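You operate a simulated robot arm through the tools that you are given. There is no shell and no other tool. Be economical: measure what you need, move in short steps, check, and stop when the job is done.

You are at the controls of a simulated two-armed robot. One attempt, no reset.

## Task
Test both stops: start, halt, start again and push the red stop.
Fine: halt with the black button; afterwards twist the red stop free and reset. Leave the machine standing with READY lit. The guards stay shut.

Only the result counts: the job must be done as asked and must still hold three seconds after the hand-in. Knocking over, shifting, dropping, spilling or breaking anything else fails it.

## Robot
Two 7-joint arms with fingered hands on one trunk that stands fixed in place. Base frame: the origin is at the foot of the trunk, x ahead of it, y to its left, z up. Units: mm, rad, N and s.
The left shoulder is at [23, 215, 1223], the right one opposite. With the tool pointing down near the work surface each hand reaches from about 100 to 620 mm from the base axis, measured 20 degrees to its own side. Payload 3.6 kg a hand.
The TCP of each hand is the grasp point between the finger pads, 22 mm short of the fingertips. In the tool frame z runs along the fingers and y along their closing line. Largest opening 132 mm; the body of the gripper starts 60 mm behind the TCP. The gripper is a hand of 4 fingers: y runs from the thumb to the fingers, the wrist lies at [0, 0, -203] in the tool frame.
Orientation is that of the tool frame in the base frame, as [roll, pitch, yaw] about the fixed x, y, z axes, in that order (R = Rz(yaw) Ry(pitch) Rx(roll)). With the fingers straight down and closing along the base's y, the tool's x points along the base's -x, its y along +y and its z along -z.

## Interface
- The arms move only by the tool nudge_tool. It takes "left_deltas", "right_deltas" or both (then of equal length, played together; a hand with none holds still); each is a list of rows, each an object (a shift or turn left out is 0) with "translation": the shift along the tool's x, y, z in m, a list of three; "dr": the turn, a rotation vector about the tool's x, y, z in rad, a list of three. In form: [{"translation": [tx, ty, tz], "dr": [wx, wy, wz]}, ...]. A call has 1 to 10 rows; each row is the pose to reach, as a shift and turn from the pose commanded when the call began, along the tool's axes at that moment. Each row takes 0.2 s and may step no farther than 50 mm and 0.15 rad from the row before; otherwise, the whole call is refused. A pose out of reach is approached as far as the arm can. The call stops where the force on the tool passes 70 N (or 10 N more than at its start, if that is more) or the arm is blocked; 0.2 s more then pass. In this call time passes only in rows, and 0.2 s behind the last. The reply holds the time, the measured pose of the TCP, the force on the tool along the base axes, the opening and the grip force, in the units named above and with some noise, with the torque about the TCP (base axes, N m) and any sound that the robot's microphone picked up, and new pictures: "show" is both (left out), scene, wrist or none (wrist: the cameras of the hands that moved).
- Cameras (640 x 400 px; columns grow to the right, rows downward): "scene" is now at [181, -11.8, 1158.8]; the picture's right is [-0.08, -1.00, 0.00], its down [-0.21, 0.02, -0.98] and it looks along [0.97, -0.08, -0.21] (base axes); focal length 214 px, centre (320, 200). "left" rides on the left gripper at [-53, -53, -84] in its tool frame; the picture's right is [0.71, -0.71, 0.00], its down [0.53, 0.53, -0.67] and it looks along [0.47, 0.47, 0.74] (tool axes); focal length 247 px, centre (320, 200). "right" rides on the right gripper at [53, -53, -84] in its tool frame; the picture's right is [0.71, 0.71, 0.00], its down [-0.53, 0.53, -0.67] and it looks along [-0.47, 0.47, 0.74] (tool axes); focal length 247 px, centre (320, 200). There is no depth. A picture from a camera that has moved, and an enlarged one, comes with that camera's place and axes in the base frame and with its lens. The place of the scene camera against the robot may be out by one fixed shift of up to 18 mm in any direction.
- raise_lower(by): slides the trunk up (or, below 0, down) by that many mm; the arms and the scene camera ride with it, the base frame stays. It gives what a move gives, with no picture.
- set_fingers(finger1, finger2, finger3, thumb_bend, hand): sets how far each is bent, from 0 (flat) to 1 (curled in); at 0.3 the hand is open as for a grip, at 0.7 the pads meet at the TCP. One left out holds its place. A second passes; each finger stops where it meets its share of the squeeze, and holds until it gets a number again. It is the only way to open and close the hand. It gives what a move gives, with no picture; readings hold the bend of each and the force on the fingers (four entries, about 0 where the hand has none), thumb and palm.
- head_to(pan, tilt): turns the head with the scene camera to pan (to the left, within 1.047 rad either way) and tilt (down, from -0.506 to 1.204), counted from straight ahead of the robot. It gives what a move gives, and a new picture of the scene camera.
- close_up(camera, box): a new picture of the part [left, top, right, bottom] of that camera's present view, enlarged. No time passes.
- job_done(): hands the job in; it is judged then, once.

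Work in short steps. Places have to be worked out from the pictures, the camera data and where the tool is seen: move nearer, look again, correct. Check each grasp and each placing, and mend what went wrong. You have 120 turns and 200 pictures in all, those below and enlarged ones among them. Open the grippers and draw the arms clear of the work before you hand the job in, unless the task says otherwise; then end with one line.

The tools are called after ">>>" as name(argument=value, ...) on one line, values as JSON. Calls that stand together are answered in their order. nudge_tool: Moves the arms, as the interface text tells. Its arguments: {"type":"object","properties":{"left_deltas":{"type":"array","items":{"type":"object","properties":{"translation":{"type":"array","items":{"type":"number"}},"dr":{"type":"array","items":{"type":"number"}}}}},"right_deltas":{"type":"array","items":{"type":"object","properties":{"translation":{"type":"array","items":{"type":"number"}},"dr":{"type":"array","items":{"type":"number"}}}}},"show":{"type":"string","enum":["both","scene","wrist","none"]}},"required":[]} The other tools are called the same way: raise_lower (by) slides the trunk up or down; set_fingers (finger1, finger2, finger3, thumb_bend, hand) moves the fingers one by one; head_to (pan, tilt) turns the head that bears the scene camera; close_up (camera, box) takes an enlarged picture of a part of a camera's view; job_done () hands the job in.

At the start:

```text
t: 0.0
left_ee_pos: [389.6, 248.2, 1165.6]
left_ee_rot: [3.141, -0.002, -3.14]
left_force: [0.3, -0.8, -0.5]
left_moment: [0.01, 0.03, 0.01]
left_grip_width: 131.7
left_grip_force: 0.0
left_shape: jaw
left_bend: [0.3, 0.3, 0.3, 0.3]
left_finger forces: [0.1, 0.0, 0.0, 0.0, 0.1, 0.0]
right_ee_pos: [409.2, -92.0, 1118.1]
right_ee_rot: [-3.141, -0.002, -3.141]
right_force: [-0.3, -0.4, -1.3]
right_moment: [0.01, 0.01, 0.03]
right_grip_width: 131.7
right_grip_force: 0.0
right_shape: jaw
right_bend: [0.3, 0.3, 0.3, 0.3]
right_finger forces: [0.0, 0.1, 0.1, 0.1, 0.0, 0.1]
trunk travel left (down, up): [-500.0, 176.0]
head pan, tilt: [-0.084, 0.213]
```

scene: 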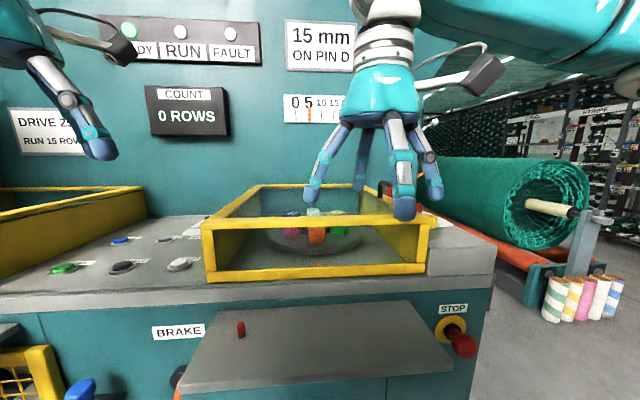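
right: 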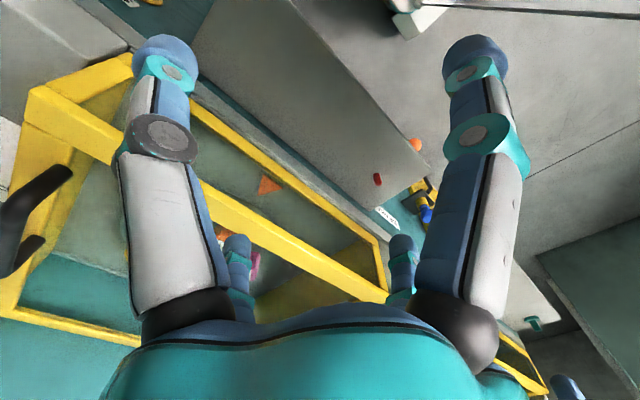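
left: 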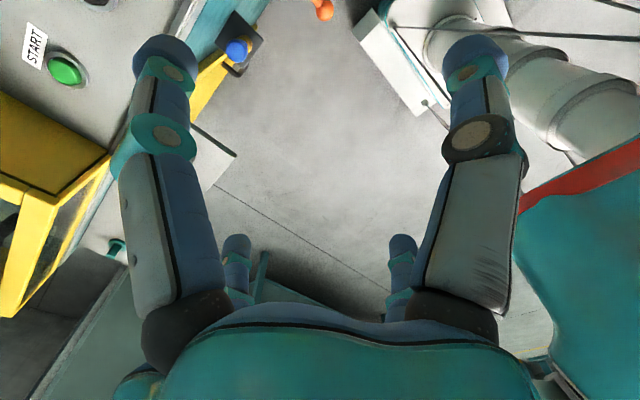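

The scene shows a panel with buttons on the left, lamps above, and a red STOP mushroom at right on the front face. I'll enlarge the button area and the lamps to read labels.

>>> close_up(camera="scene", box=[0, 200, 240, 350])

>>> close_up(camera="scene", box=[380, 270, 540, 370])

>>> head_to(pan=0.3, tilt=0.6)

```text
2.67 times, centred on (120, 275) of scene
camera zoom: at [181.0, -11.8, 1158.8], right [-0.08, -1.0, 0.0], down [-0.21, 0.02, -0.98], along [0.97, -0.08, -0.21], focal length 572 px, centre (853, 0)
```

zoom: 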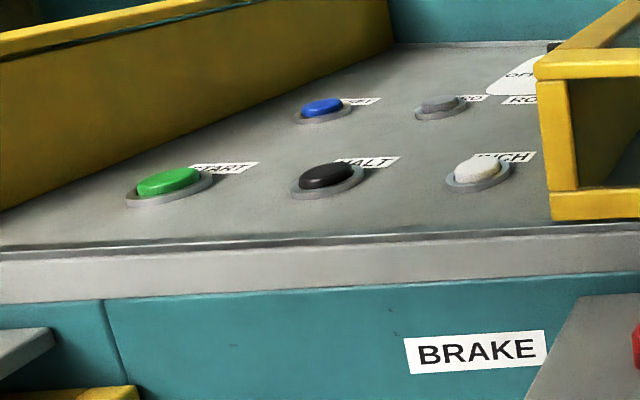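

```text
4.00 times, centred on (460, 320) of scene
camera zoom: at [181.0, -11.8, 1158.8], right [-0.08, -1.0, 0.0], down [-0.21, 0.02, -0.98], along [0.97, -0.08, -0.21], focal length 858 px, centre (-240, -280)
```

zoom: 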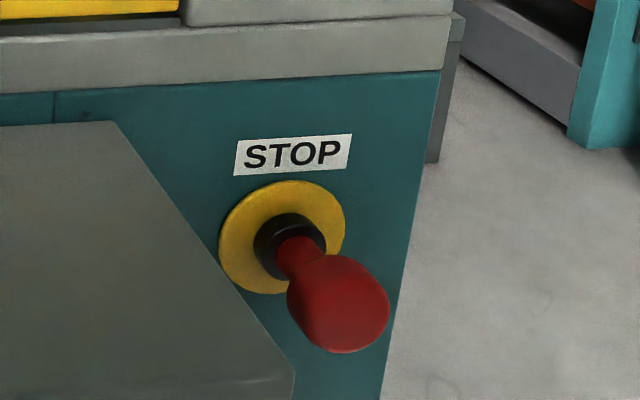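

```text
t: 0.9
left_ee_pos: [389.7, 248.1, 1168.3]
left_ee_rot: [3.141, -0.001, 3.141]
left_force: [0.1, 0.3, 0.2]
left_moment: [-0.02, -0.03, 0.01]
left_grip_width: 131.7
left_grip_force: 0.1
left_shape: jaw
left_bend: [0.3, 0.3, 0.3, 0.3]
left_finger forces: [0.1, 0.1, 0.0, 0.0, 0.0, 0.0]
right_ee_pos: [410.2, -92.6, 1119.4]
right_ee_rot: [-3.141, 0.002, -3.141]
right_force: [1.0, 0.0, 0.1]
right_moment: [-0.01, -0.01, -0.03]
right_grip_width: 131.8
right_grip_force: 0.0
right_shape: jaw
right_bend: [0.3, 0.3, 0.3, 0.3]
right_finger forces: [0.0, 0.1, 0.0, 0.0, 0.0, 0.1]
trunk travel left (down, up): [-500.0, 176.0]
head pan, tilt: [0.3, 0.6]
camera scene: at [172.6, 22.1, 1123.3], right [0.29, -0.96, 0.0], down [-0.54, -0.17, -0.83], along [0.79, 0.24, -0.56], focal length 214 px, centre (320, 200)
```

scene: 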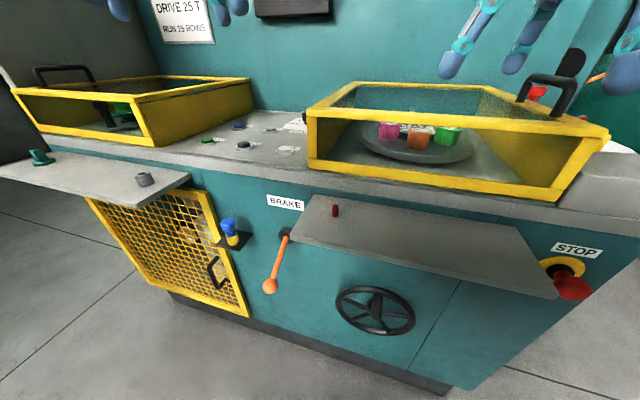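

Lamps: READY looks lit. I estimate START ≈ (556,410,964), HALT ≈ (553,311,964), RESET ≈ (683,414,964), STOP knob ≈ (477,-297,822). I check lamps, the notices and the panel from this view.

>>> close_up(camera="scene", box=[150, 80, 350, 205])

>>> close_up(camera="scene", box=[440, 200, 640, 325])

>>> head_to(pan=0.35, tilt=0.1)

```text
3.20 times, centred on (250, 142) of scene
camera zoom: at [172.6, 22.1, 1123.3], right [0.29, -0.96, 0.0], down [-0.54, -0.17, -0.83], along [0.79, 0.24, -0.56], focal length 686 px, centre (544, 384)
```

zoom: 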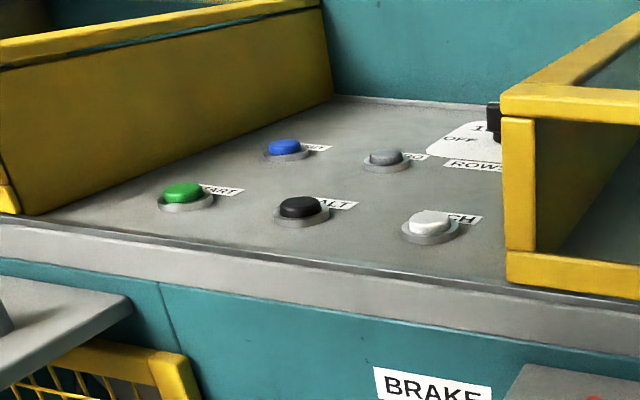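

```text
3.20 times, centred on (540, 262) of scene
camera zoom: at [172.6, 22.1, 1123.3], right [0.29, -0.96, 0.0], down [-0.54, -0.17, -0.83], along [0.79, 0.24, -0.56], focal length 686 px, centre (-384, 0)
```

zoom: 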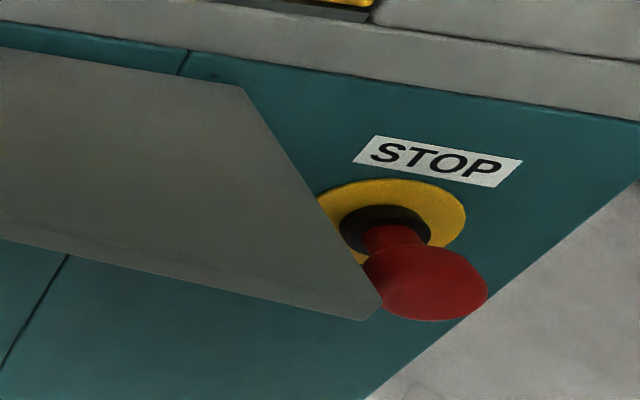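

```text
t: 1.8
left_ee_pos: [391.0, 248.7, 1166.2]
left_ee_rot: [3.141, -0.001, -3.141]
left_force: [0.5, -0.1, -0.8]
left_moment: [0.02, 0.06, 0.02]
left_grip_width: 131.8
left_grip_force: 0.1
left_shape: jaw
left_bend: [0.3, 0.3, 0.3, 0.3]
left_finger forces: [0.0, 0.1, 0.0, 0.1, 0.1, 0.1]
right_ee_pos: [408.8, -91.5, 1118.7]
right_ee_rot: [-3.14, -0.001, -3.141]
right_force: [0.0, 0.3, 0.7]
right_moment: [0.02, -0.04, 0.01]
right_grip_width: 132.0
right_grip_force: 0.0
right_shape: jaw
right_bend: [0.3, 0.3, 0.3, 0.3]
right_finger forces: [0.1, 0.0, 0.1, 0.0, 0.1, 0.0]
trunk travel left (down, up): [-500.0, 176.0]
head pan, tilt: [0.351, 0.099]
camera scene: at [174.6, 27.6, 1169.3], right [0.34, -0.94, 0.0], down [-0.1, -0.03, -0.99], along [0.93, 0.34, -0.1], focal length 214 px, centre (320, 200)
```

scene: 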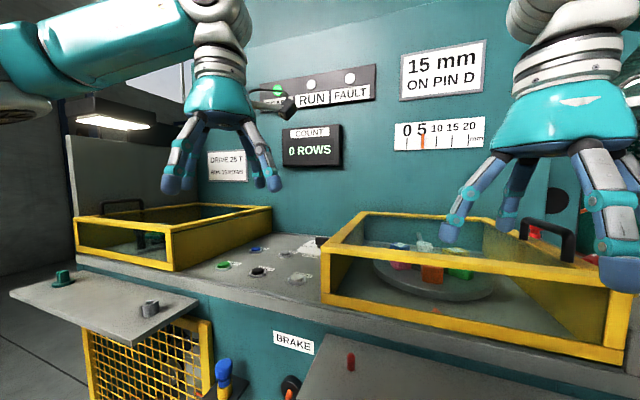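

READY appears lit and the counts agree. I close both hands' fingers (0.7) as blunt pokers for the left; for the right, leave open for now. Then look.

>>> set_fingers(hand="left", finger1=0.98, finger2=0.68, finger3=0.98, thumb_bend=0.68)

>>> close_up(camera="left", box=[0, 0, 640, 400])

>>> close_up(camera="scene", box=[100, 60, 340, 210])

```text
t: 2.8
left_ee_pos: [390.3, 247.8, 1166.4]
left_ee_rot: [3.141, -0.001, 3.14]
left_force: [0.1, -0.5, 0.4]
left_moment: [0.03, -0.02, 0.01]
left_grip_width: 0.1
left_grip_force: 0.1
left_shape: fingers
left_bend: [0.78, 0.67, 0.78, 0.68]
left_finger forces: [0.0, 0.0, 0.0, 0.0, 0.0, 0.0]
right_ee_pos: [408.0, -92.8, 1117.8]
right_ee_rot: [-3.141, -0.001, -3.141]
right_force: [-1.2, 0.3, -0.6]
right_moment: [-0.04, 0.0, 0.02]
right_grip_width: 131.9
right_grip_force: 0.1
right_shape: jaw
right_bend: [0.3, 0.3, 0.3, 0.3]
right_finger forces: [0.0, 0.0, 0.0, 0.0, 0.0, 0.0]
trunk travel left (down, up): [-500.0, 176.0]
head pan, tilt: [0.351, 0.099]
```

```text
1.00 times, centred on (320, 200) of left (not enlarged: the box is as wide or as high as the picture)
camera zoom: at [443.8, 194.8, 1252.4], right [-0.71, -0.71, 0.0], down [-0.53, 0.53, 0.67], along [-0.47, 0.47, -0.74], focal length 247 px, centre (320, 200)
```

zoom: 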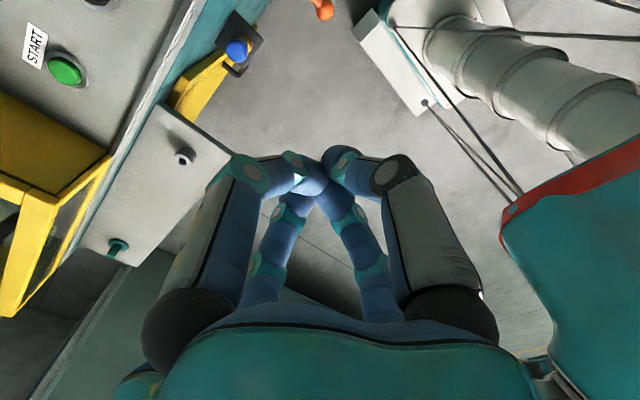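

```text
2.67 times, centred on (220, 135) of scene
camera zoom: at [174.6, 27.6, 1169.4], right [0.34, -0.94, 0.0], down [-0.09, -0.03, -0.99], along [0.93, 0.34, -0.1], focal length 572 px, centre (587, 373)
```

zoom: 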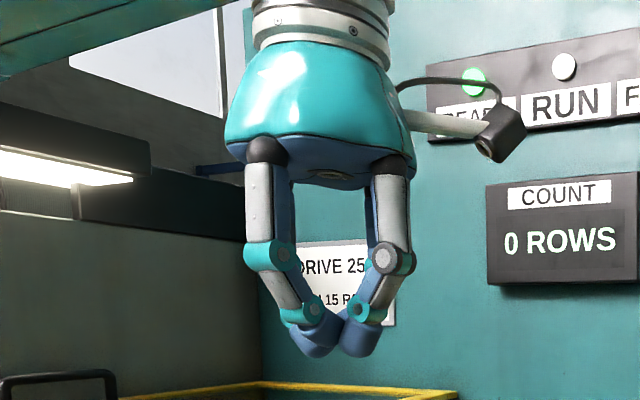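

Fingers make a compact poker; READY is lit. Next I swing the right hand to point forward (+x) while shifting right and slightly back, towards the STOP.

>>> nudge_tool(right_deltas=[{"translation": [0.008, -0.0205, 0.01], "dr": [0, -0.15, 0]}, {"translation": [0.016, -0.041, 0.02], "dr": [0, -0.3, 0]}, {"translation": [0.024, -0.0615, 0.03], "dr": [0, -0.45, 0]}, {"translation": [0.032, -0.082, 0.04], "dr": [0, -0.6, 0]}, {"translation": [0.04, -0.1025, 0.05], "dr": [0, -0.75, 0]}, {"translation": [0.048, -0.123, 0.06], "dr": [0, -0.9, 0]}, {"translation": [0.056, -0.1435, 0.07], "dr": [0, -1.05, 0]}, {"translation": [0.064, -0.164, 0.08], "dr": [0, -1.2, 0]}, {"translation": [0.072, -0.1845, 0.09], "dr": [0, -1.35, 0]}, {"translation": [0.08, -0.205, 0.1], "dr": [0, -1.5, 0]}], show="wrist")

```text
t: 5.0
left_ee_pos: [389.3, 247.1, 1167.2]
left_ee_rot: [3.138, 0.0, 3.141]
left_force: [0.6, -0.2, -0.7]
left_moment: [0.01, -0.01, 0.01]
left_grip_width: 7.9
left_grip_force: 0.0
left_shape: fingers
left_bend: [0.95, 0.68, 0.95, 0.68]
left_finger forces: [0.0, 0.0, 0.0, 0.0, 0.0, 0.0]
right_ee_pos: [390.4, -230.4, 978.0]
right_ee_rot: [2.758, 1.028, 2.83]
right_force: [-0.7, -0.1, -0.4]
right_moment: [-0.04, 0.01, -0.02]
right_grip_width: 132.1
right_grip_force: 0.0
right_shape: jaw
right_bend: [0.3, 0.3, 0.3, 0.3]
right_finger forces: [0.0, 0.0, 0.1, 0.0, 0.0, 0.0]
right hand out of reach, approached as far as the arm can: row 5, 6, 7, 8, 9, 10
trunk travel left (down, up): [-500.0, 176.0]
head pan, tilt: [0.351, 0.099]
camera right: at [292.1, -283.0, 961.2], right [-0.36, 0.81, -0.47], down [-0.33, 0.36, 0.87], along [0.87, 0.47, 0.14], focal length 247 px, centre (320, 200)
```

right: 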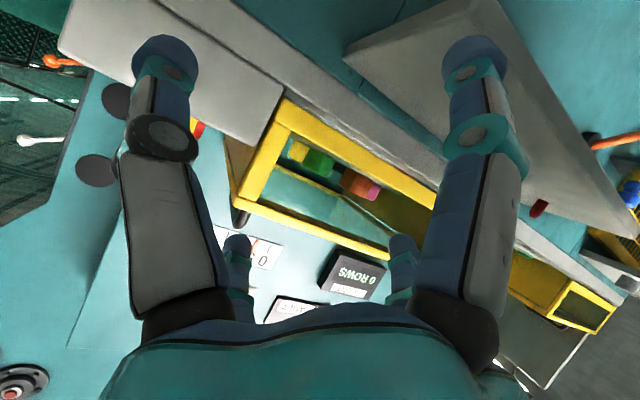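

The arm was too folded there to reach; tool now points forward about 29° below horizontal. I move it down, right and a bit back where the arm is more extended.

>>> nudge_tool(right_deltas=[{"translation": [0.023, -0.0187, 0.0057]}, {"translation": [0.046, -0.0373, 0.0114]}, {"translation": [0.069, -0.056, 0.017]}, {"translation": [0.092, -0.0746, 0.0227]}, {"translation": [0.115, -0.0933, 0.0284]}], show="wrist")

```text
t: 6.2
left_ee_pos: [389.9, 247.1, 1167.7]
left_ee_rot: [-3.141, 0.0, -3.141]
left_force: [0.3, 0.0, 0.2]
left_moment: [0.01, 0.02, 0.0]
left_grip_width: 7.6
left_grip_force: 0.1
left_shape: fingers
left_bend: [0.95, 0.68, 0.95, 0.68]
left_finger forces: [0.0, 0.1, 0.0, 0.0, 0.0, 0.0]
right_ee_pos: [362.9, -301.3, 846.7]
right_ee_rot: [2.76, 1.027, 2.833]
right_force: [-0.9, 0.6, 0.5]
right_moment: [0.02, 0.02, -0.02]
right_grip_width: 132.0
right_grip_force: 0.1
right_shape: jaw
right_bend: [0.3, 0.3, 0.3, 0.3]
right_finger forces: [0.0, 0.0, 0.1, 0.1, 0.1, 0.1]
trunk travel left (down, up): [-500.0, 176.0]
head pan, tilt: [0.351, 0.099]
camera right: at [263.9, -353.7, 830.1], right [-0.36, 0.81, -0.47], down [-0.33, 0.36, 0.87], along [0.87, 0.47, 0.14], focal length 247 px, centre (320, 200)
```

right: 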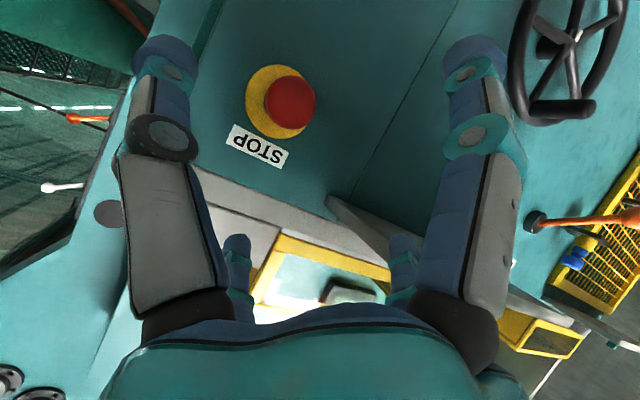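

The STOP knob from this camera sits near (485,-305,800). I level the right hand onto that axis, standing ~100 mm off.

>>> nudge_tool(right_deltas=[{"translation": [0.01, -0.0032, 0.0055], "dr": [0.017, -0.128, -0.0465]}, {"translation": [0.02, -0.0065, 0.011], "dr": [0.0345, -0.2555, -0.093]}, {"translation": [0.03, -0.0097, 0.0165], "dr": [0.052, -0.383, -0.1395]}, {"translation": [0.0396, -0.013, 0.022], "dr": [0.069, -0.511, -0.186]}], show="wrist")

>>> head_to(pan=-0.4, tilt=0.75)

```text
t: 7.2
left_ee_pos: [389.2, 248.9, 1166.4]
left_ee_rot: [3.141, -0.003, 3.142]
left_force: [0.5, -0.8, 0.4]
left_moment: [-0.01, 0.02, 0.03]
left_grip_width: 7.5
left_grip_force: 0.0
left_shape: fingers
left_bend: [0.95, 0.68, 0.95, 0.68]
left_finger forces: [0.1, 0.0, 0.0, 0.0, 0.1, 0.1]
right_ee_pos: [362.1, -308.1, 798.7]
right_ee_rot: [-2.538, 1.567, -2.538]
right_force: [0.4, 0.4, 0.3]
right_moment: [-0.02, 0.0, 0.0]
right_grip_width: 132.1
right_grip_force: 0.0
right_shape: jaw
right_bend: [0.3, 0.3, 0.3, 0.3]
right_finger forces: [0.0, 0.0, 0.1, 0.0, 0.1, 0.0]
trunk travel left (down, up): [-500.0, 176.0]
head pan, tilt: [0.351, 0.099]
camera right: at [277.5, -360.3, 745.5], right [0.0, 0.71, -0.71], down [-0.67, 0.53, 0.53], along [0.74, 0.48, 0.47], focal length 247 px, centre (320, 200)
```

right: 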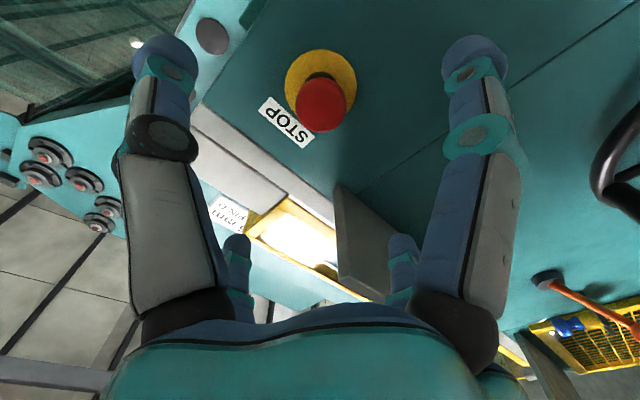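

```text
t: 8.3
left_ee_pos: [390.1, 248.3, 1167.3]
left_ee_rot: [3.141, 0.001, -3.14]
left_force: [-0.6, 0.1, 0.1]
left_moment: [0.02, 0.02, -0.02]
left_grip_width: 7.8
left_grip_force: 0.1
left_shape: fingers
left_bend: [0.95, 0.68, 0.95, 0.68]
left_finger forces: [0.0, 0.0, 0.0, 0.0, 0.0, 0.1]
right_ee_pos: [361.9, -307.2, 800.3]
right_ee_rot: [-3.05, 1.567, -3.047]
right_force: [0.5, 0.3, 0.7]
right_moment: [0.01, -0.02, 0.0]
right_grip_width: 132.0
right_grip_force: 0.0
right_shape: jaw
right_bend: [0.3, 0.3, 0.3, 0.3]
right_finger forces: [0.0, 0.0, 0.1, 0.0, 0.0, 0.1]
trunk travel left (down, up): [-500.0, 176.0]
head pan, tilt: [-0.4, 0.75]
camera scene: at [164.0, -36.2, 1110.5], right [-0.39, -0.92, 0.0], down [-0.63, 0.26, -0.73], along [0.67, -0.28, -0.68], focal length 214 px, centre (320, 200)
```

scene: 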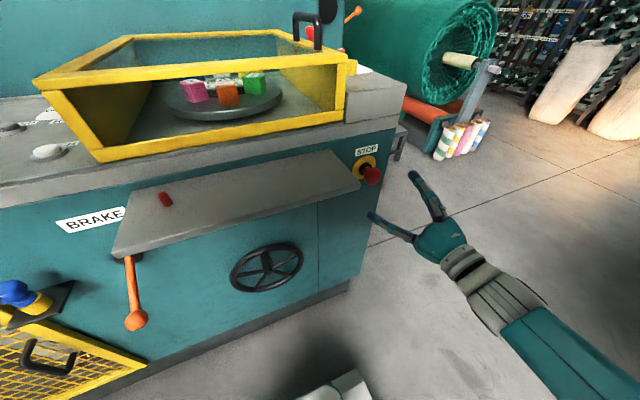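

Triangulated STOP knob ≈ (485,-303,800). Now swing the left hand to tilt ~45° forward, yawed left, above START, and look.

>>> nudge_tool(left_deltas=[{"translation": [-0.025, 0.0287, 0.016], "dr": [-0.026, -0.1315, -0.0616]}, {"translation": [-0.05, 0.0573, 0.0323], "dr": [-0.052, -0.263, -0.1232]}, {"translation": [-0.075, 0.086, 0.0485], "dr": [-0.078, -0.3945, -0.1848]}, {"translation": [-0.1, 0.1147, 0.0647], "dr": [-0.104, -0.526, -0.2463]}, {"translation": [-0.125, 0.1433, 0.081], "dr": [-0.13, -0.6575, -0.308]}, {"translation": [-0.15, 0.172, 0.097], "dr": [-0.156, -0.789, -0.3695]}], show="wrist")

>>> head_to(pan=0.5, tilt=0.3)

```text
t: 9.7
left_ee_pos: [540.0, 420.9, 1072.6]
left_ee_rot: [-3.14, 0.801, -2.75]
left_force: [-1.1, 0.0, -0.3]
left_moment: [-0.02, 0.0, 0.01]
left_grip_width: 8.5
left_grip_force: 0.0
left_shape: fingers
left_bend: [0.95, 0.68, 0.95, 0.68]
left_finger forces: [0.0, 0.0, 0.0, 0.0, 0.1, 0.1]
right_ee_pos: [362.0, -308.3, 799.8]
right_ee_rot: [-2.823, 1.57, -2.818]
right_force: [-0.7, 1.0, 0.2]
right_moment: [0.0, -0.01, 0.02]
right_grip_width: 131.7
right_grip_force: 0.1
right_shape: jaw
right_bend: [0.3, 0.3, 0.3, 0.3]
right_finger forces: [0.0, 0.1, 0.0, 0.0, 0.1, 0.0]
trunk travel left (down, up): [-500.0, 176.0]
head pan, tilt: [-0.4, 0.75]
camera left: at [539.3, 362.5, 1171.5], right [-0.19, -0.84, -0.51], down [-0.98, 0.16, 0.09], along [0.01, 0.51, -0.86], focal length 247 px, centre (320, 200)
```

left: 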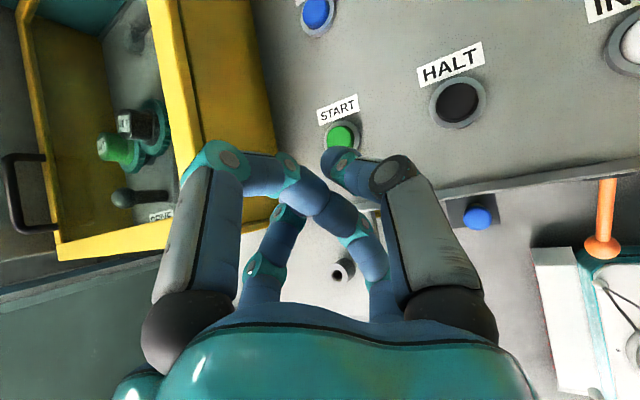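

```text
t: 10.9
left_ee_pos: [539.1, 419.1, 1073.0]
left_ee_rot: [-3.14, 0.799, -2.752]
left_force: [0.3, 0.1, 0.5]
left_moment: [0.03, -0.01, 0.01]
left_grip_width: 8.2
left_grip_force: 0.0
left_shape: fingers
left_bend: [0.95, 0.68, 0.95, 0.68]
left_finger forces: [0.0, 0.0, 0.0, 0.0, 0.0, 0.1]
right_ee_pos: [362.3, -307.8, 800.7]
right_ee_rot: [-2.92, 1.571, -2.918]
right_force: [-0.6, -0.3, 0.3]
right_moment: [-0.03, 0.02, 0.01]
right_grip_width: 131.9
right_grip_force: 0.2
right_shape: jaw
right_bend: [0.3, 0.3, 0.3, 0.3]
right_finger forces: [0.0, 0.0, 0.1, 0.1, 0.0, 0.0]
trunk travel left (down, up): [-500.0, 176.0]
head pan, tilt: [0.499, 0.3]
camera scene: at [169.6, 40.6, 1150.7], right [0.48, -0.88, 0.0], down [-0.26, -0.14, -0.95], along [0.84, 0.46, -0.3], focal length 214 px, centre (320, 200)
```

scene: 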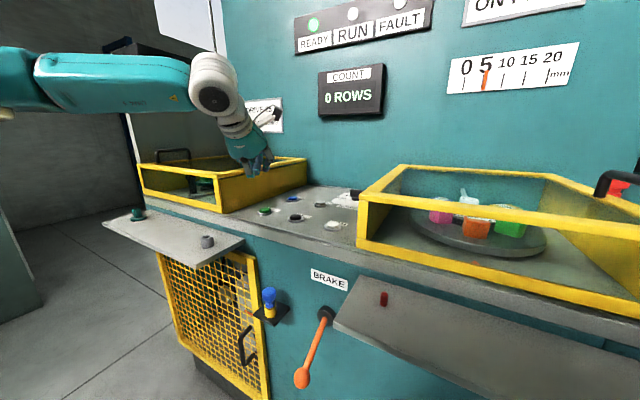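

Triangulating gives START ≈ (603,466,932), HALT ≈ (599,358,932), RESET ≈ (737,467,932). I close the left fingers evenly and then hover ~40 mm above START.

>>> set_fingers(hand="left", finger1=0.7, finger2=0.7, finger3=0.7, thumb_bend=0.7)

>>> nudge_tool(left_deltas=[{"translation": [0.006, 0.006, 0.033]}, {"translation": [0.0115, 0.0125, 0.0665]}, {"translation": [0.0173, 0.0187, 0.0999]}], show="both")

```text
t: 11.9
left_ee_pos: [539.5, 418.6, 1072.6]
left_ee_rot: [3.141, 0.798, -2.751]
left_force: [0.3, -0.9, 0.7]
left_moment: [-0.04, -0.01, 0.0]
left_grip_width: 0.2
left_grip_force: 0.2
left_shape: fingers
left_bend: [0.7, 0.68, 0.7, 0.69]
left_finger forces: [0.1, 0.0, 0.0, 0.0, 0.0, 0.1]
right_ee_pos: [362.2, -306.8, 799.4]
right_ee_rot: [-2.911, 1.569, -2.91]
right_force: [-0.1, 0.4, -0.2]
right_moment: [0.02, 0.01, -0.02]
right_grip_width: 132.2
right_grip_force: 0.1
right_shape: jaw
right_bend: [0.3, 0.3, 0.3, 0.3]
right_finger forces: [0.1, 0.1, 0.0, 0.0, 0.0, 0.0]
trunk travel left (down, up): [-500.0, 176.0]
head pan, tilt: [0.499, 0.3]
```

```text
t: 12.7
left_ee_pos: [587.7, 459.9, 989.2]
left_ee_rot: [-3.141, 0.796, -2.751]
left_force: [-0.2, 0.4, 0.1]
left_moment: [0.03, 0.02, 0.0]
left_grip_width: 0.1
left_grip_force: 0.0
left_shape: fingers
left_bend: [0.7, 0.68, 0.7, 0.69]
left_finger forces: [0.0, 0.1, 0.0, 0.1, 0.1, 0.1]
right_ee_pos: [363.5, -307.4, 799.6]
right_ee_rot: [-2.898, 1.57, -2.896]
right_force: [-0.2, -0.5, 0.9]
right_moment: [0.04, 0.02, -0.04]
right_grip_width: 132.0
right_grip_force: 0.1
right_shape: jaw
right_bend: [0.3, 0.3, 0.3, 0.3]
right_finger forces: [0.1, 0.0, 0.1, 0.0, 0.0, 0.1]
trunk travel left (down, up): [-500.0, 176.0]
head pan, tilt: [0.499, 0.3]
camera scene: at [170.1, 40.9, 1150.7], right [0.48, -0.88, 0.0], down [-0.26, -0.14, -0.95], along [0.84, 0.46, -0.3], focal length 214 px, centre (320, 200)
camera left: at [588.4, 401.7, 1087.5], right [-0.19, -0.84, -0.51], down [-0.98, 0.16, 0.09], along [0.01, 0.51, -0.86], focal length 247 px, centre (320, 200)
```

scene: 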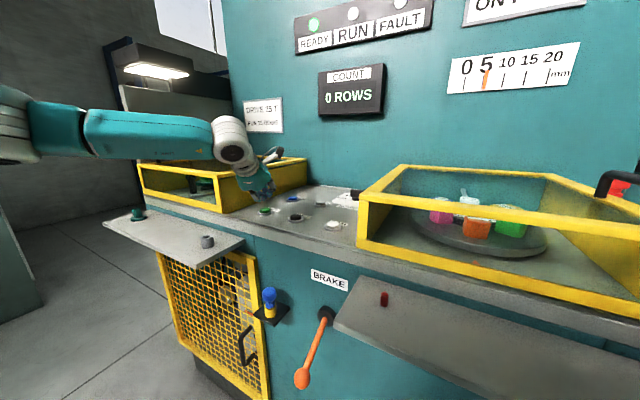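
left: 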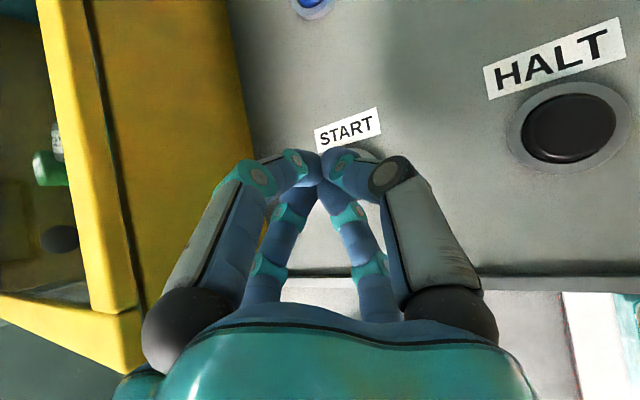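

HALT position confirms (600,359). I press down on START in small steps and come back up in the same call.

>>> nudge_tool(left_deltas=[{"translation": [0.0143, 0, 0.014]}, {"translation": [0.025, 0, 0.0245]}, {"translation": [0.0293, 0, 0.0287]}, {"translation": [0.0329, 0, 0.0322]}, {"translation": [0.0357, 0, 0.035]}, {"translation": [0.0379, 0, 0.0371]}, {"translation": [0.025, 0, 0.0245]}, {"translation": [0, 0, 0]}], show="scene")

```text
t: 14.5
left_ee_pos: [585.8, 458.7, 987.8]
left_ee_rot: [3.14, 0.794, -2.752]
left_force: [0.5, 0.1, 0.1]
left_moment: [-0.02, 0.0, -0.01]
left_grip_width: 0.0
left_grip_force: 0.0
left_shape: fingers
left_bend: [0.69, 0.68, 0.7, 0.69]
left_finger forces: [0.1, 0.1, 0.1, 0.1, 0.0, 0.0]
right_ee_pos: [361.8, -308.4, 799.7]
right_ee_rot: [-3.032, 1.568, -3.031]
right_force: [-0.2, 0.6, -0.1]
right_moment: [0.0, 0.03, -0.04]
right_grip_width: 132.2
right_grip_force: 0.2
right_shape: jaw
right_bend: [0.3, 0.3, 0.3, 0.3]
right_finger forces: [0.0, 0.0, 0.0, 0.0, 0.0, 0.0]
trunk travel left (down, up): [-500.0, 176.0]
head pan, tilt: [0.499, 0.3]
heard: click
camera scene: at [169.3, 40.4, 1150.7], right [0.48, -0.88, 0.0], down [-0.26, -0.14, -0.96], along [0.84, 0.46, -0.3], focal length 214 px, centre (320, 200)
```

scene: 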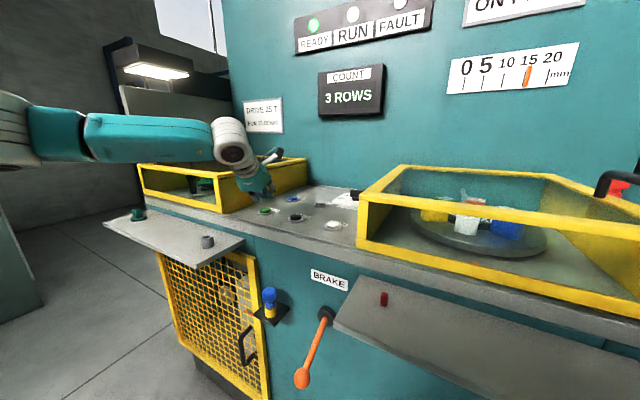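

A click, and the counter runs (3 ROWS, drum turned). Now slide over to HALT and press it.

>>> nudge_tool(left_deltas=[{"translation": [0.01, -0.0326, -0.0103]}, {"translation": [0.02, -0.0653, -0.0206]}, {"translation": [0.03, -0.0979, -0.0309]}, {"translation": [0.0515, -0.0979, -0.0099]}, {"translation": [0.0593, -0.0979, -0.0022]}, {"translation": [0.0629, -0.0979, 0.0013]}, {"translation": [0.0657, -0.0979, 0.0041]}, {"translation": [0.0679, -0.0979, 0.0062]}, {"translation": [0.0515, -0.0979, -0.0099]}, {"translation": [0.03, -0.0979, -0.0309]}], show="both")

>>> close_up(camera="scene", box=[280, 0, 460, 112])

```text
t: 16.7
left_ee_pos: [583.0, 351.5, 985.6]
left_ee_rot: [3.14, 0.794, -2.753]
left_force: [0.2, 0.2, 0.5]
left_moment: [-0.03, 0.02, -0.02]
left_grip_width: 0.0
left_grip_force: 0.1
left_shape: fingers
left_bend: [0.69, 0.68, 0.7, 0.69]
left_finger forces: [0.0, 0.0, 0.0, 0.1, 0.0, 0.0]
right_ee_pos: [362.4, -307.7, 800.5]
right_ee_rot: [-2.972, 1.568, -2.967]
right_force: [0.3, 0.6, 0.8]
right_moment: [0.01, 0.01, -0.01]
right_grip_width: 132.1
right_grip_force: 0.1
right_shape: jaw
right_bend: [0.3, 0.3, 0.3, 0.3]
right_finger forces: [0.1, 0.1, 0.1, 0.0, 0.0, 0.1]
trunk travel left (down, up): [-500.0, 176.0]
head pan, tilt: [0.499, 0.3]
heard: click
camera scene: at [169.5, 40.5, 1150.7], right [0.48, -0.88, 0.0], down [-0.26, -0.14, -0.96], along [0.84, 0.46, -0.3], focal length 214 px, centre (320, 200)
camera left: at [582.8, 293.8, 1083.8], right [-0.19, -0.84, -0.51], down [-0.98, 0.16, 0.09], along [0.0, 0.51, -0.86], focal length 247 px, centre (320, 200)
```

scene: 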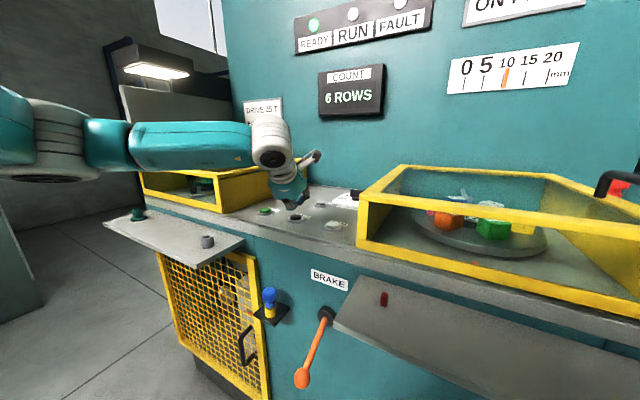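
left: 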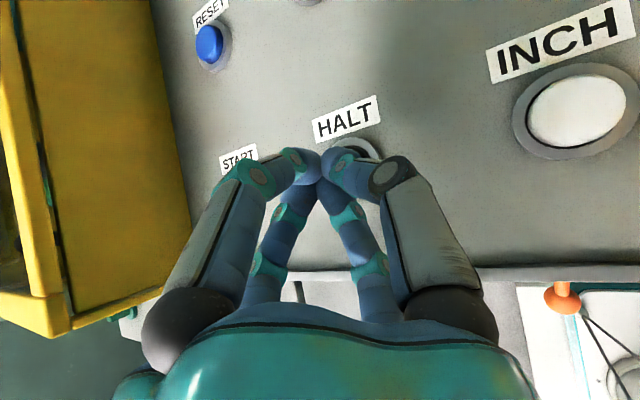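

```text
3.56 times, centred on (370, 56) of scene
camera zoom: at [169.5, 40.5, 1150.7], right [0.48, -0.88, 0.0], down [-0.26, -0.14, -0.96], along [0.84, 0.46, -0.3], focal length 763 px, centre (142, 712)
```

zoom: 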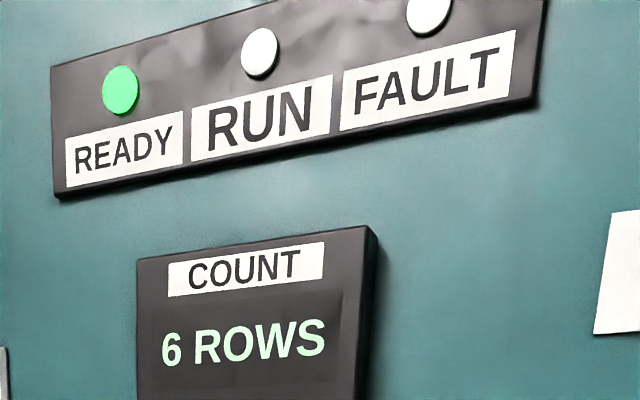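

HALT clicked; READY lit, RUN dark, 6 rows. Before restarting I bring the right hand, closed, just in front of the STOP knob, and recheck that the count stays at 6.

>>> set_fingers(hand="right", finger1=0.7, finger2=0.7, finger3=0.7, thumb_bend=0.7)

>>> nudge_tool(right_deltas=[{"translation": [0, 0.002, 0.025]}, {"translation": [0, 0.004, 0.05]}, {"translation": [0, 0.005, 0.075]}], show="both")

```text
t: 17.7
left_ee_pos: [584.9, 352.4, 986.9]
left_ee_rot: [-3.141, 0.799, -2.75]
left_force: [-0.1, -0.5, 0.7]
left_moment: [-0.01, 0.01, 0.04]
left_grip_width: 0.0
left_grip_force: 0.1
left_shape: fingers
left_bend: [0.69, 0.68, 0.7, 0.69]
left_finger forces: [0.0, 0.1, 0.0, 0.0, 0.1, 0.0]
right_ee_pos: [362.5, -307.3, 799.1]
right_ee_rot: [-2.92, 1.569, -2.916]
right_force: [0.6, -0.4, 0.5]
right_moment: [-0.02, -0.02, -0.01]
right_grip_width: 0.0
right_grip_force: 0.1
right_shape: fingers
right_bend: [0.69, 0.69, 0.69, 0.69]
right_finger forces: [0.0, 0.0, 0.0, 0.0, 0.0, 0.0]
trunk travel left (down, up): [-500.0, 176.0]
head pan, tilt: [0.499, 0.3]
```

```text
t: 18.5
left_ee_pos: [585.3, 352.5, 987.1]
left_ee_rot: [-3.141, 0.797, -2.753]
left_force: [0.2, 0.0, 0.0]
left_moment: [-0.05, 0.01, 0.02]
left_grip_width: 0.0
left_grip_force: 0.0
left_shape: fingers
left_bend: [0.69, 0.68, 0.7, 0.69]
left_finger forces: [0.0, 0.1, 0.0, 0.1, 0.0, 0.0]
right_ee_pos: [438.3, -302.7, 800.0]
right_ee_rot: [-2.88, 1.566, -2.878]
right_force: [-0.1, 1.4, 0.4]
right_moment: [-0.01, 0.02, 0.01]
right_grip_width: 0.0
right_grip_force: 0.0
right_shape: fingers
right_bend: [0.69, 0.69, 0.69, 0.69]
right_finger forces: [0.0, 0.0, 0.1, 0.1, 0.0, 0.0]
trunk travel left (down, up): [-500.0, 176.0]
head pan, tilt: [0.499, 0.3]
camera scene: at [170.2, 40.7, 1150.7], right [0.48, -0.88, 0.0], down [-0.26, -0.14, -0.95], along [0.84, 0.46, -0.3], focal length 214 px, centre (320, 200)
camera right: at [353.6, -354.7, 745.0], right [0.0, 0.71, -0.71], down [-0.67, 0.52, 0.53], along [0.74, 0.48, 0.47], focal length 247 px, centre (320, 200)
```

scene: 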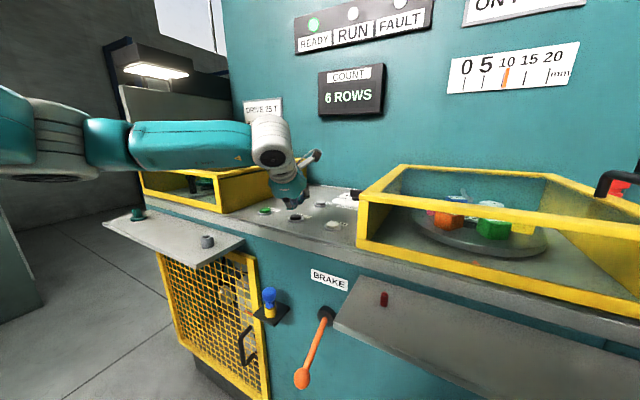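
right: 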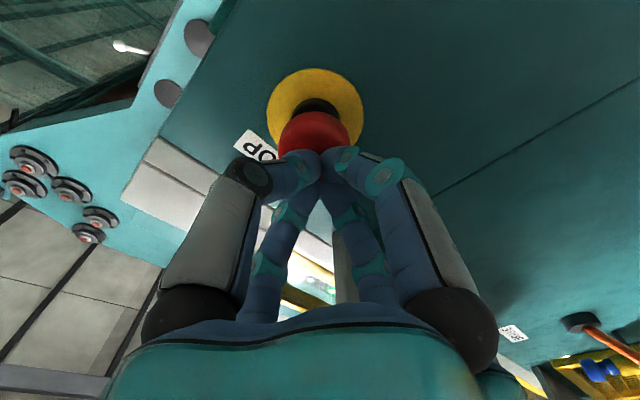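

Count stays at 6: halted. The right fist is aligned just in front of the STOP. Now the left goes back to START and presses again.

>>> nudge_tool(left_deltas=[{"translation": [-0.01, 0.0326, 0.0103]}, {"translation": [-0.02, 0.0653, 0.0206]}, {"translation": [-0.03, 0.0979, 0.0309]}, {"translation": [-0.0085, 0.0979, 0.0519]}, {"translation": [-0.0007, 0.0979, 0.0596]}, {"translation": [0.0029, 0.0979, 0.0631]}, {"translation": [0.0057, 0.0979, 0.0659]}, {"translation": [0.0079, 0.0979, 0.068]}, {"translation": [-0.0085, 0.0979, 0.0519]}, {"translation": [-0.03, 0.0979, 0.0309]}], show="scene")

>>> close_up(camera="scene", box=[280, 0, 460, 112])

```text
t: 20.7
left_ee_pos: [585.8, 459.2, 986.5]
left_ee_rot: [3.139, 0.792, -2.752]
left_force: [0.1, -0.4, 0.0]
left_moment: [-0.01, -0.02, 0.01]
left_grip_width: 0.0
left_grip_force: 0.2
left_shape: fingers
left_bend: [0.69, 0.68, 0.7, 0.69]
left_finger forces: [0.0, 0.1, 0.0, 0.0, 0.0, 0.0]
right_ee_pos: [436.6, -302.8, 798.8]
right_ee_rot: [-2.971, 1.57, -2.967]
right_force: [-0.2, -0.4, 0.4]
right_moment: [0.03, 0.0, 0.0]
right_grip_width: 0.1
right_grip_force: 0.0
right_shape: fingers
right_bend: [0.69, 0.69, 0.69, 0.69]
right_finger forces: [0.0, 0.0, 0.1, 0.0, 0.1, 0.0]
trunk travel left (down, up): [-500.0, 176.0]
head pan, tilt: [0.499, 0.3]
heard: click
camera scene: at [169.4, 40.6, 1150.7], right [0.48, -0.88, 0.0], down [-0.26, -0.14, -0.96], along [0.84, 0.46, -0.3], focal length 214 px, centre (320, 200)
```

scene: 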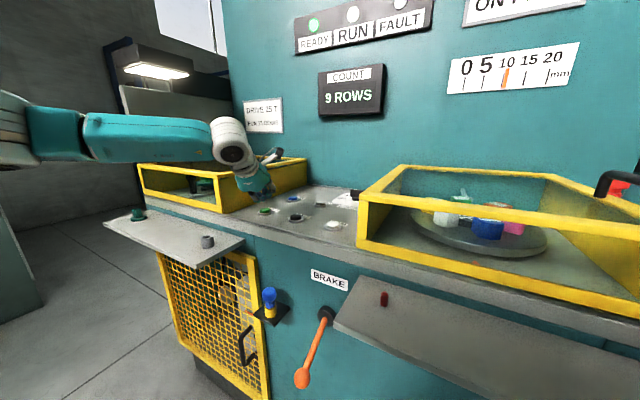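

```text
3.56 times, centred on (370, 56) of scene
camera zoom: at [169.4, 40.6, 1150.7], right [0.48, -0.88, 0.0], down [-0.26, -0.14, -0.96], along [0.84, 0.46, -0.3], focal length 763 px, centre (142, 712)
```

zoom: 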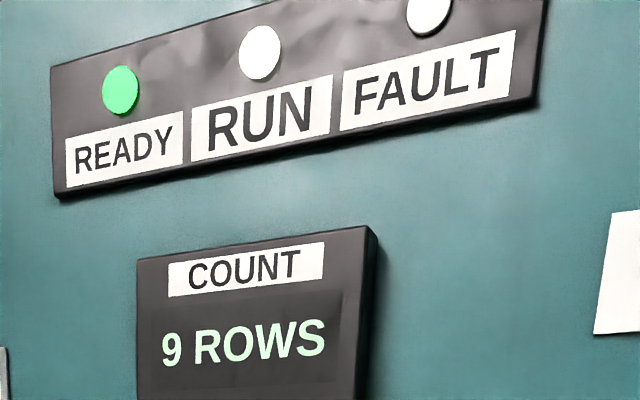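

RUN is lit white and count climbs: running. Now push the red STOP with the right fist and draw back.

>>> nudge_tool(right_deltas=[{"translation": [0, 0, 0.02]}, {"translation": [0, 0, 0.028]}, {"translation": [0, 0, 0.034]}, {"translation": [0, 0, 0.04]}, {"translation": [0, 0, 0.045]}], show="both")

>>> close_up(camera="scene", box=[280, 0, 460, 112])

```text
t: 21.5
left_ee_pos: [583.0, 459.3, 991.5]
left_ee_rot: [-3.139, 0.803, -2.75]
left_force: [-0.4, -0.3, 0.6]
left_moment: [0.01, 0.02, 0.0]
left_grip_width: 0.0
left_grip_force: 0.0
left_shape: fingers
left_bend: [0.69, 0.68, 0.7, 0.69]
left_finger forces: [0.0, 0.1, 0.0, 0.0, 0.1, 0.0]
right_ee_pos: [458.8, -304.9, 794.0]
right_ee_rot: [-3.124, 1.561, -3.124]
right_force: [-50.4, 3.5, 12.3]
right_moment: [-0.03, -0.39, 0.06]
right_grip_width: 0.0
right_grip_force: 29.8
right_shape: fingers
right_bend: [0.71, 0.72, 0.72, 0.71]
right_finger forces: [0.0, 17.4, 20.9, 0.0, 21.8, 0.1]
trunk travel left (down, up): [-500.0, 176.0]
head pan, tilt: [0.499, 0.3]
heard: click
stopped in row 4 (right hand): the force on the tool passed its limit at 75 N (the readings are from after the stop); the commanded pose is now the measured one
camera scene: at [164.3, 41.5, 1151.7], right [0.48, -0.88, 0.0], down [-0.26, -0.14, -0.96], along [0.84, 0.46, -0.29], focal length 214 px, centre (320, 200)
camera right: at [373.9, -356.7, 741.9], right [-0.01, 0.71, -0.71], down [-0.66, 0.53, 0.53], along [0.75, 0.47, 0.46], focal length 247 px, centre (320, 200)
```

scene: 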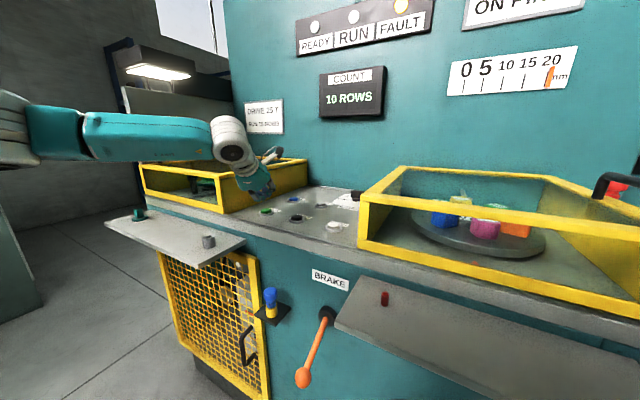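
right: 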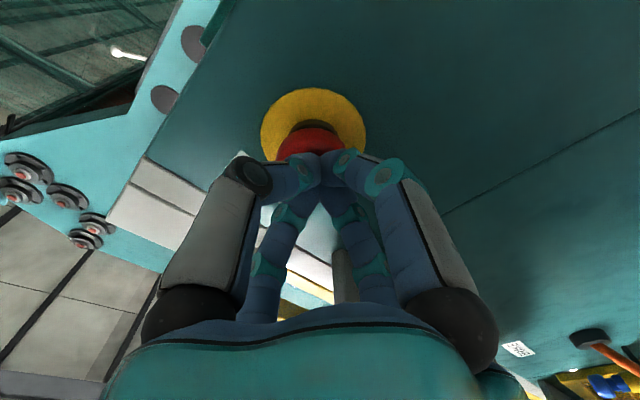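

```text
3.56 times, centred on (370, 56) of scene
camera zoom: at [164.3, 41.5, 1151.7], right [0.48, -0.88, 0.0], down [-0.26, -0.14, -0.96], along [0.84, 0.46, -0.29], focal length 763 px, centre (142, 712)
```

zoom: 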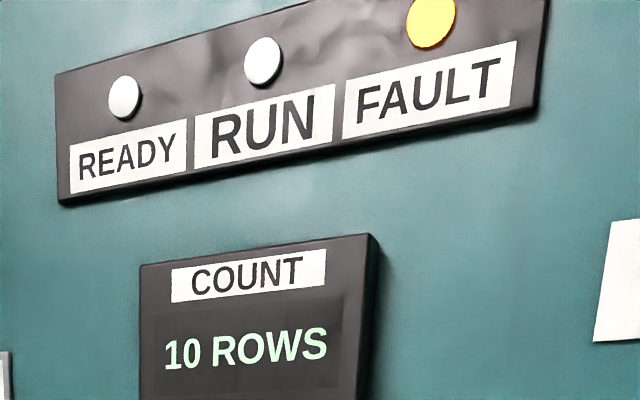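

STOP latched: FAULT lit, count 10. I back the right hand off and open it, then look at the knob.

>>> nudge_tool(right_deltas=[{"translation": [0, 0, -0.03]}, {"translation": [0, 0, -0.07]}], show="none")

>>> set_fingers(hand="right", finger1=0.45, finger2=0.45, finger3=0.45, thumb_bend=0.45)

>>> close_up(camera="right", box=[0, 0, 640, 400])

>>> head_to(pan=-0.45, tilt=0.7)

```text
t: 22.1
left_ee_pos: [586.1, 459.3, 990.2]
left_ee_rot: [-3.141, 0.799, -2.752]
left_force: [0.2, 0.2, -1.2]
left_moment: [0.03, 0.0, -0.02]
left_grip_width: 0.0
left_grip_force: 0.1
left_shape: fingers
left_bend: [0.69, 0.68, 0.7, 0.69]
left_finger forces: [0.1, 0.1, 0.0, 0.0, 0.1, 0.0]
right_ee_pos: [397.7, -303.3, 795.7]
right_ee_rot: [3.128, 1.56, 3.126]
right_force: [0.6, 0.2, 0.2]
right_moment: [0.01, 0.01, 0.0]
right_grip_width: 0.0
right_grip_force: 0.0
right_shape: fingers
right_bend: [0.69, 0.69, 0.69, 0.69]
right_finger forces: [0.1, 0.1, 0.0, 0.1, 0.0, 0.0]
trunk travel left (down, up): [-500.0, 176.0]
head pan, tilt: [0.499, 0.3]
```

```text
t: 23.1
left_ee_pos: [587.8, 459.6, 990.4]
left_ee_rot: [3.141, 0.798, -2.751]
left_force: [0.1, 0.8, 0.3]
left_moment: [-0.04, 0.01, 0.0]
left_grip_width: 0.0
left_grip_force: 0.0
left_shape: fingers
left_bend: [0.69, 0.68, 0.7, 0.69]
left_finger forces: [0.0, 0.0, 0.0, 0.1, 0.0, 0.1]
right_ee_pos: [397.5, -302.6, 795.7]
right_ee_rot: [3.131, 1.557, 3.133]
right_force: [0.4, 0.4, 0.2]
right_moment: [0.03, 0.01, 0.03]
right_grip_width: 52.4
right_grip_force: 0.1
right_shape: fingers
right_bend: [0.45, 0.45, 0.45, 0.45]
right_finger forces: [0.0, 0.0, 0.0, 0.1, 0.0, 0.0]
trunk travel left (down, up): [-500.0, 176.0]
head pan, tilt: [0.499, 0.3]
```

```text
1.00 times, centred on (320, 200) of right (not enlarged: the box is as wide or as high as the picture)
camera zoom: at [313.2, -355.0, 741.6], right [-0.01, 0.71, -0.71], down [-0.66, 0.53, 0.54], along [0.75, 0.47, 0.46], focal length 247 px, centre (320, 200)
```

zoom: 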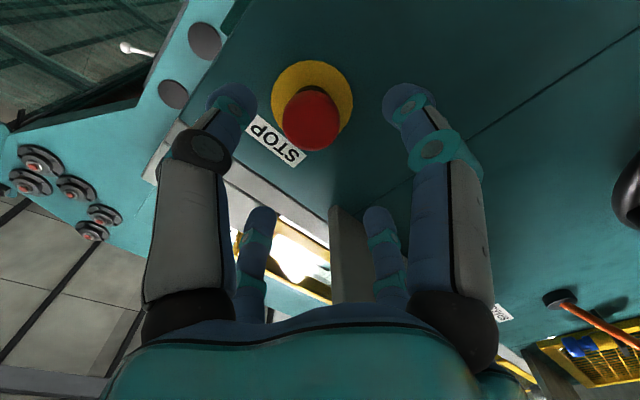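

```text
t: 24.4
left_ee_pos: [587.3, 460.3, 990.1]
left_ee_rot: [-3.141, 0.799, -2.751]
left_force: [0.2, 0.8, 0.3]
left_moment: [0.03, -0.01, 0.03]
left_grip_width: 0.0
left_grip_force: 0.1
left_shape: fingers
left_bend: [0.69, 0.68, 0.7, 0.69]
left_finger forces: [0.0, 0.1, 0.1, 0.1, 0.0, 0.1]
right_ee_pos: [397.6, -302.8, 794.5]
right_ee_rot: [-3.141, 1.557, -3.14]
right_force: [0.3, -0.1, 0.0]
right_moment: [0.02, 0.01, 0.02]
right_grip_width: 52.3
right_grip_force: 0.1
right_shape: fingers
right_bend: [0.45, 0.45, 0.45, 0.45]
right_finger forces: [0.0, 0.1, 0.1, 0.0, 0.0, 0.0]
trunk travel left (down, up): [-500.0, 176.0]
head pan, tilt: [-0.45, 0.7]
camera scene: at [164.2, -40.9, 1114.7], right [-0.43, -0.9, 0.0], down [-0.58, 0.28, -0.76], along [0.69, -0.33, -0.64], focal length 214 px, centre (320, 200)
```

scene: 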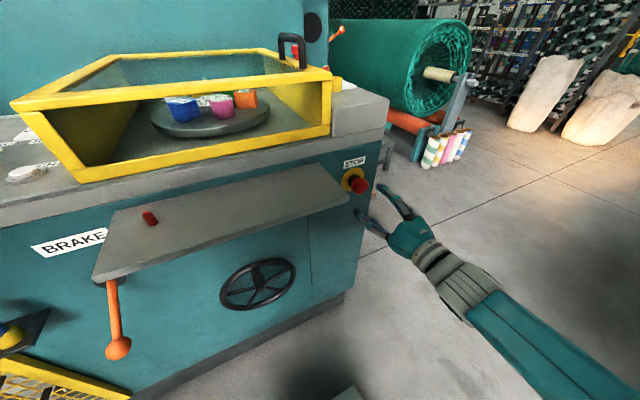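

Knob face ≈ x 483, radius ≈ 23 mm, on the hand's axis. I widen the hand to ~78 mm, pre-roll by -0.3, and approach so the pads straddle the head.

>>> set_fingers(hand="right", finger1=0.4, finger2=0.4, finger3=0.4, thumb_bend=0.4)

>>> nudge_tool(right_deltas=[{"translation": [0, -0.001, 0.02], "dr": [0, 0, -0.15]}, {"translation": [-0.001, -0.002, 0.045], "dr": [0, 0, -0.3]}, {"translation": [-0.002, -0.002, 0.065], "dr": [0, 0, -0.3]}], show="wrist")

```text
t: 25.4
left_ee_pos: [586.1, 460.8, 990.2]
left_ee_rot: [3.142, 0.798, -2.753]
left_force: [-1.2, -0.7, 1.2]
left_moment: [0.01, -0.01, 0.02]
left_grip_width: 0.0
left_grip_force: 0.1
left_shape: fingers
left_bend: [0.69, 0.68, 0.7, 0.69]
left_finger forces: [0.0, 0.0, 0.0, 0.1, 0.0, 0.0]
right_ee_pos: [397.4, -303.2, 793.3]
right_ee_rot: [3.136, 1.558, 3.138]
right_force: [-0.4, -0.3, 0.4]
right_moment: [0.0, 0.05, 0.02]
right_grip_width: 63.9
right_grip_force: 0.0
right_shape: fingers
right_bend: [0.4, 0.4, 0.4, 0.4]
right_finger forces: [0.1, 0.0, 0.1, 0.0, 0.0, 0.1]
trunk travel left (down, up): [-500.0, 176.0]
head pan, tilt: [-0.45, 0.7]
```

```text
t: 26.1
left_ee_pos: [588.4, 459.7, 989.6]
left_ee_rot: [-3.14, 0.799, -2.753]
left_force: [0.2, -0.6, 0.2]
left_moment: [-0.02, -0.03, 0.01]
left_grip_width: 0.2
left_grip_force: 0.0
left_shape: fingers
left_bend: [0.69, 0.68, 0.7, 0.69]
left_finger forces: [0.0, 0.0, 0.0, 0.0, 0.0, 0.1]
right_ee_pos: [459.6, -305.4, 797.8]
right_ee_rot: [-1.62, 1.27, -1.618]
right_force: [-0.4, 0.2, -0.2]
right_moment: [0.0, 0.02, -0.01]
right_grip_width: 64.3
right_grip_force: 0.1
right_shape: fingers
right_bend: [0.4, 0.4, 0.4, 0.4]
right_finger forces: [0.1, 0.0, 0.0, 0.0, 0.0, 0.0]
trunk travel left (down, up): [-500.0, 176.0]
head pan, tilt: [-0.45, 0.7]
camera right: at [375.1, -371.0, 762.3], right [-0.01, 0.47, -0.89], down [-0.66, 0.66, 0.36], along [0.75, 0.59, 0.3], focal length 247 px, centre (320, 200)
```

right: 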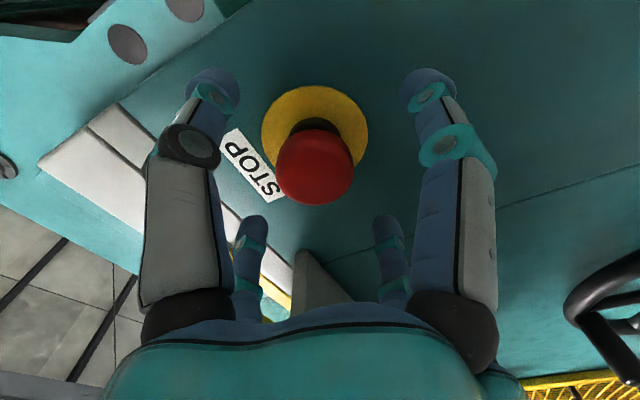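

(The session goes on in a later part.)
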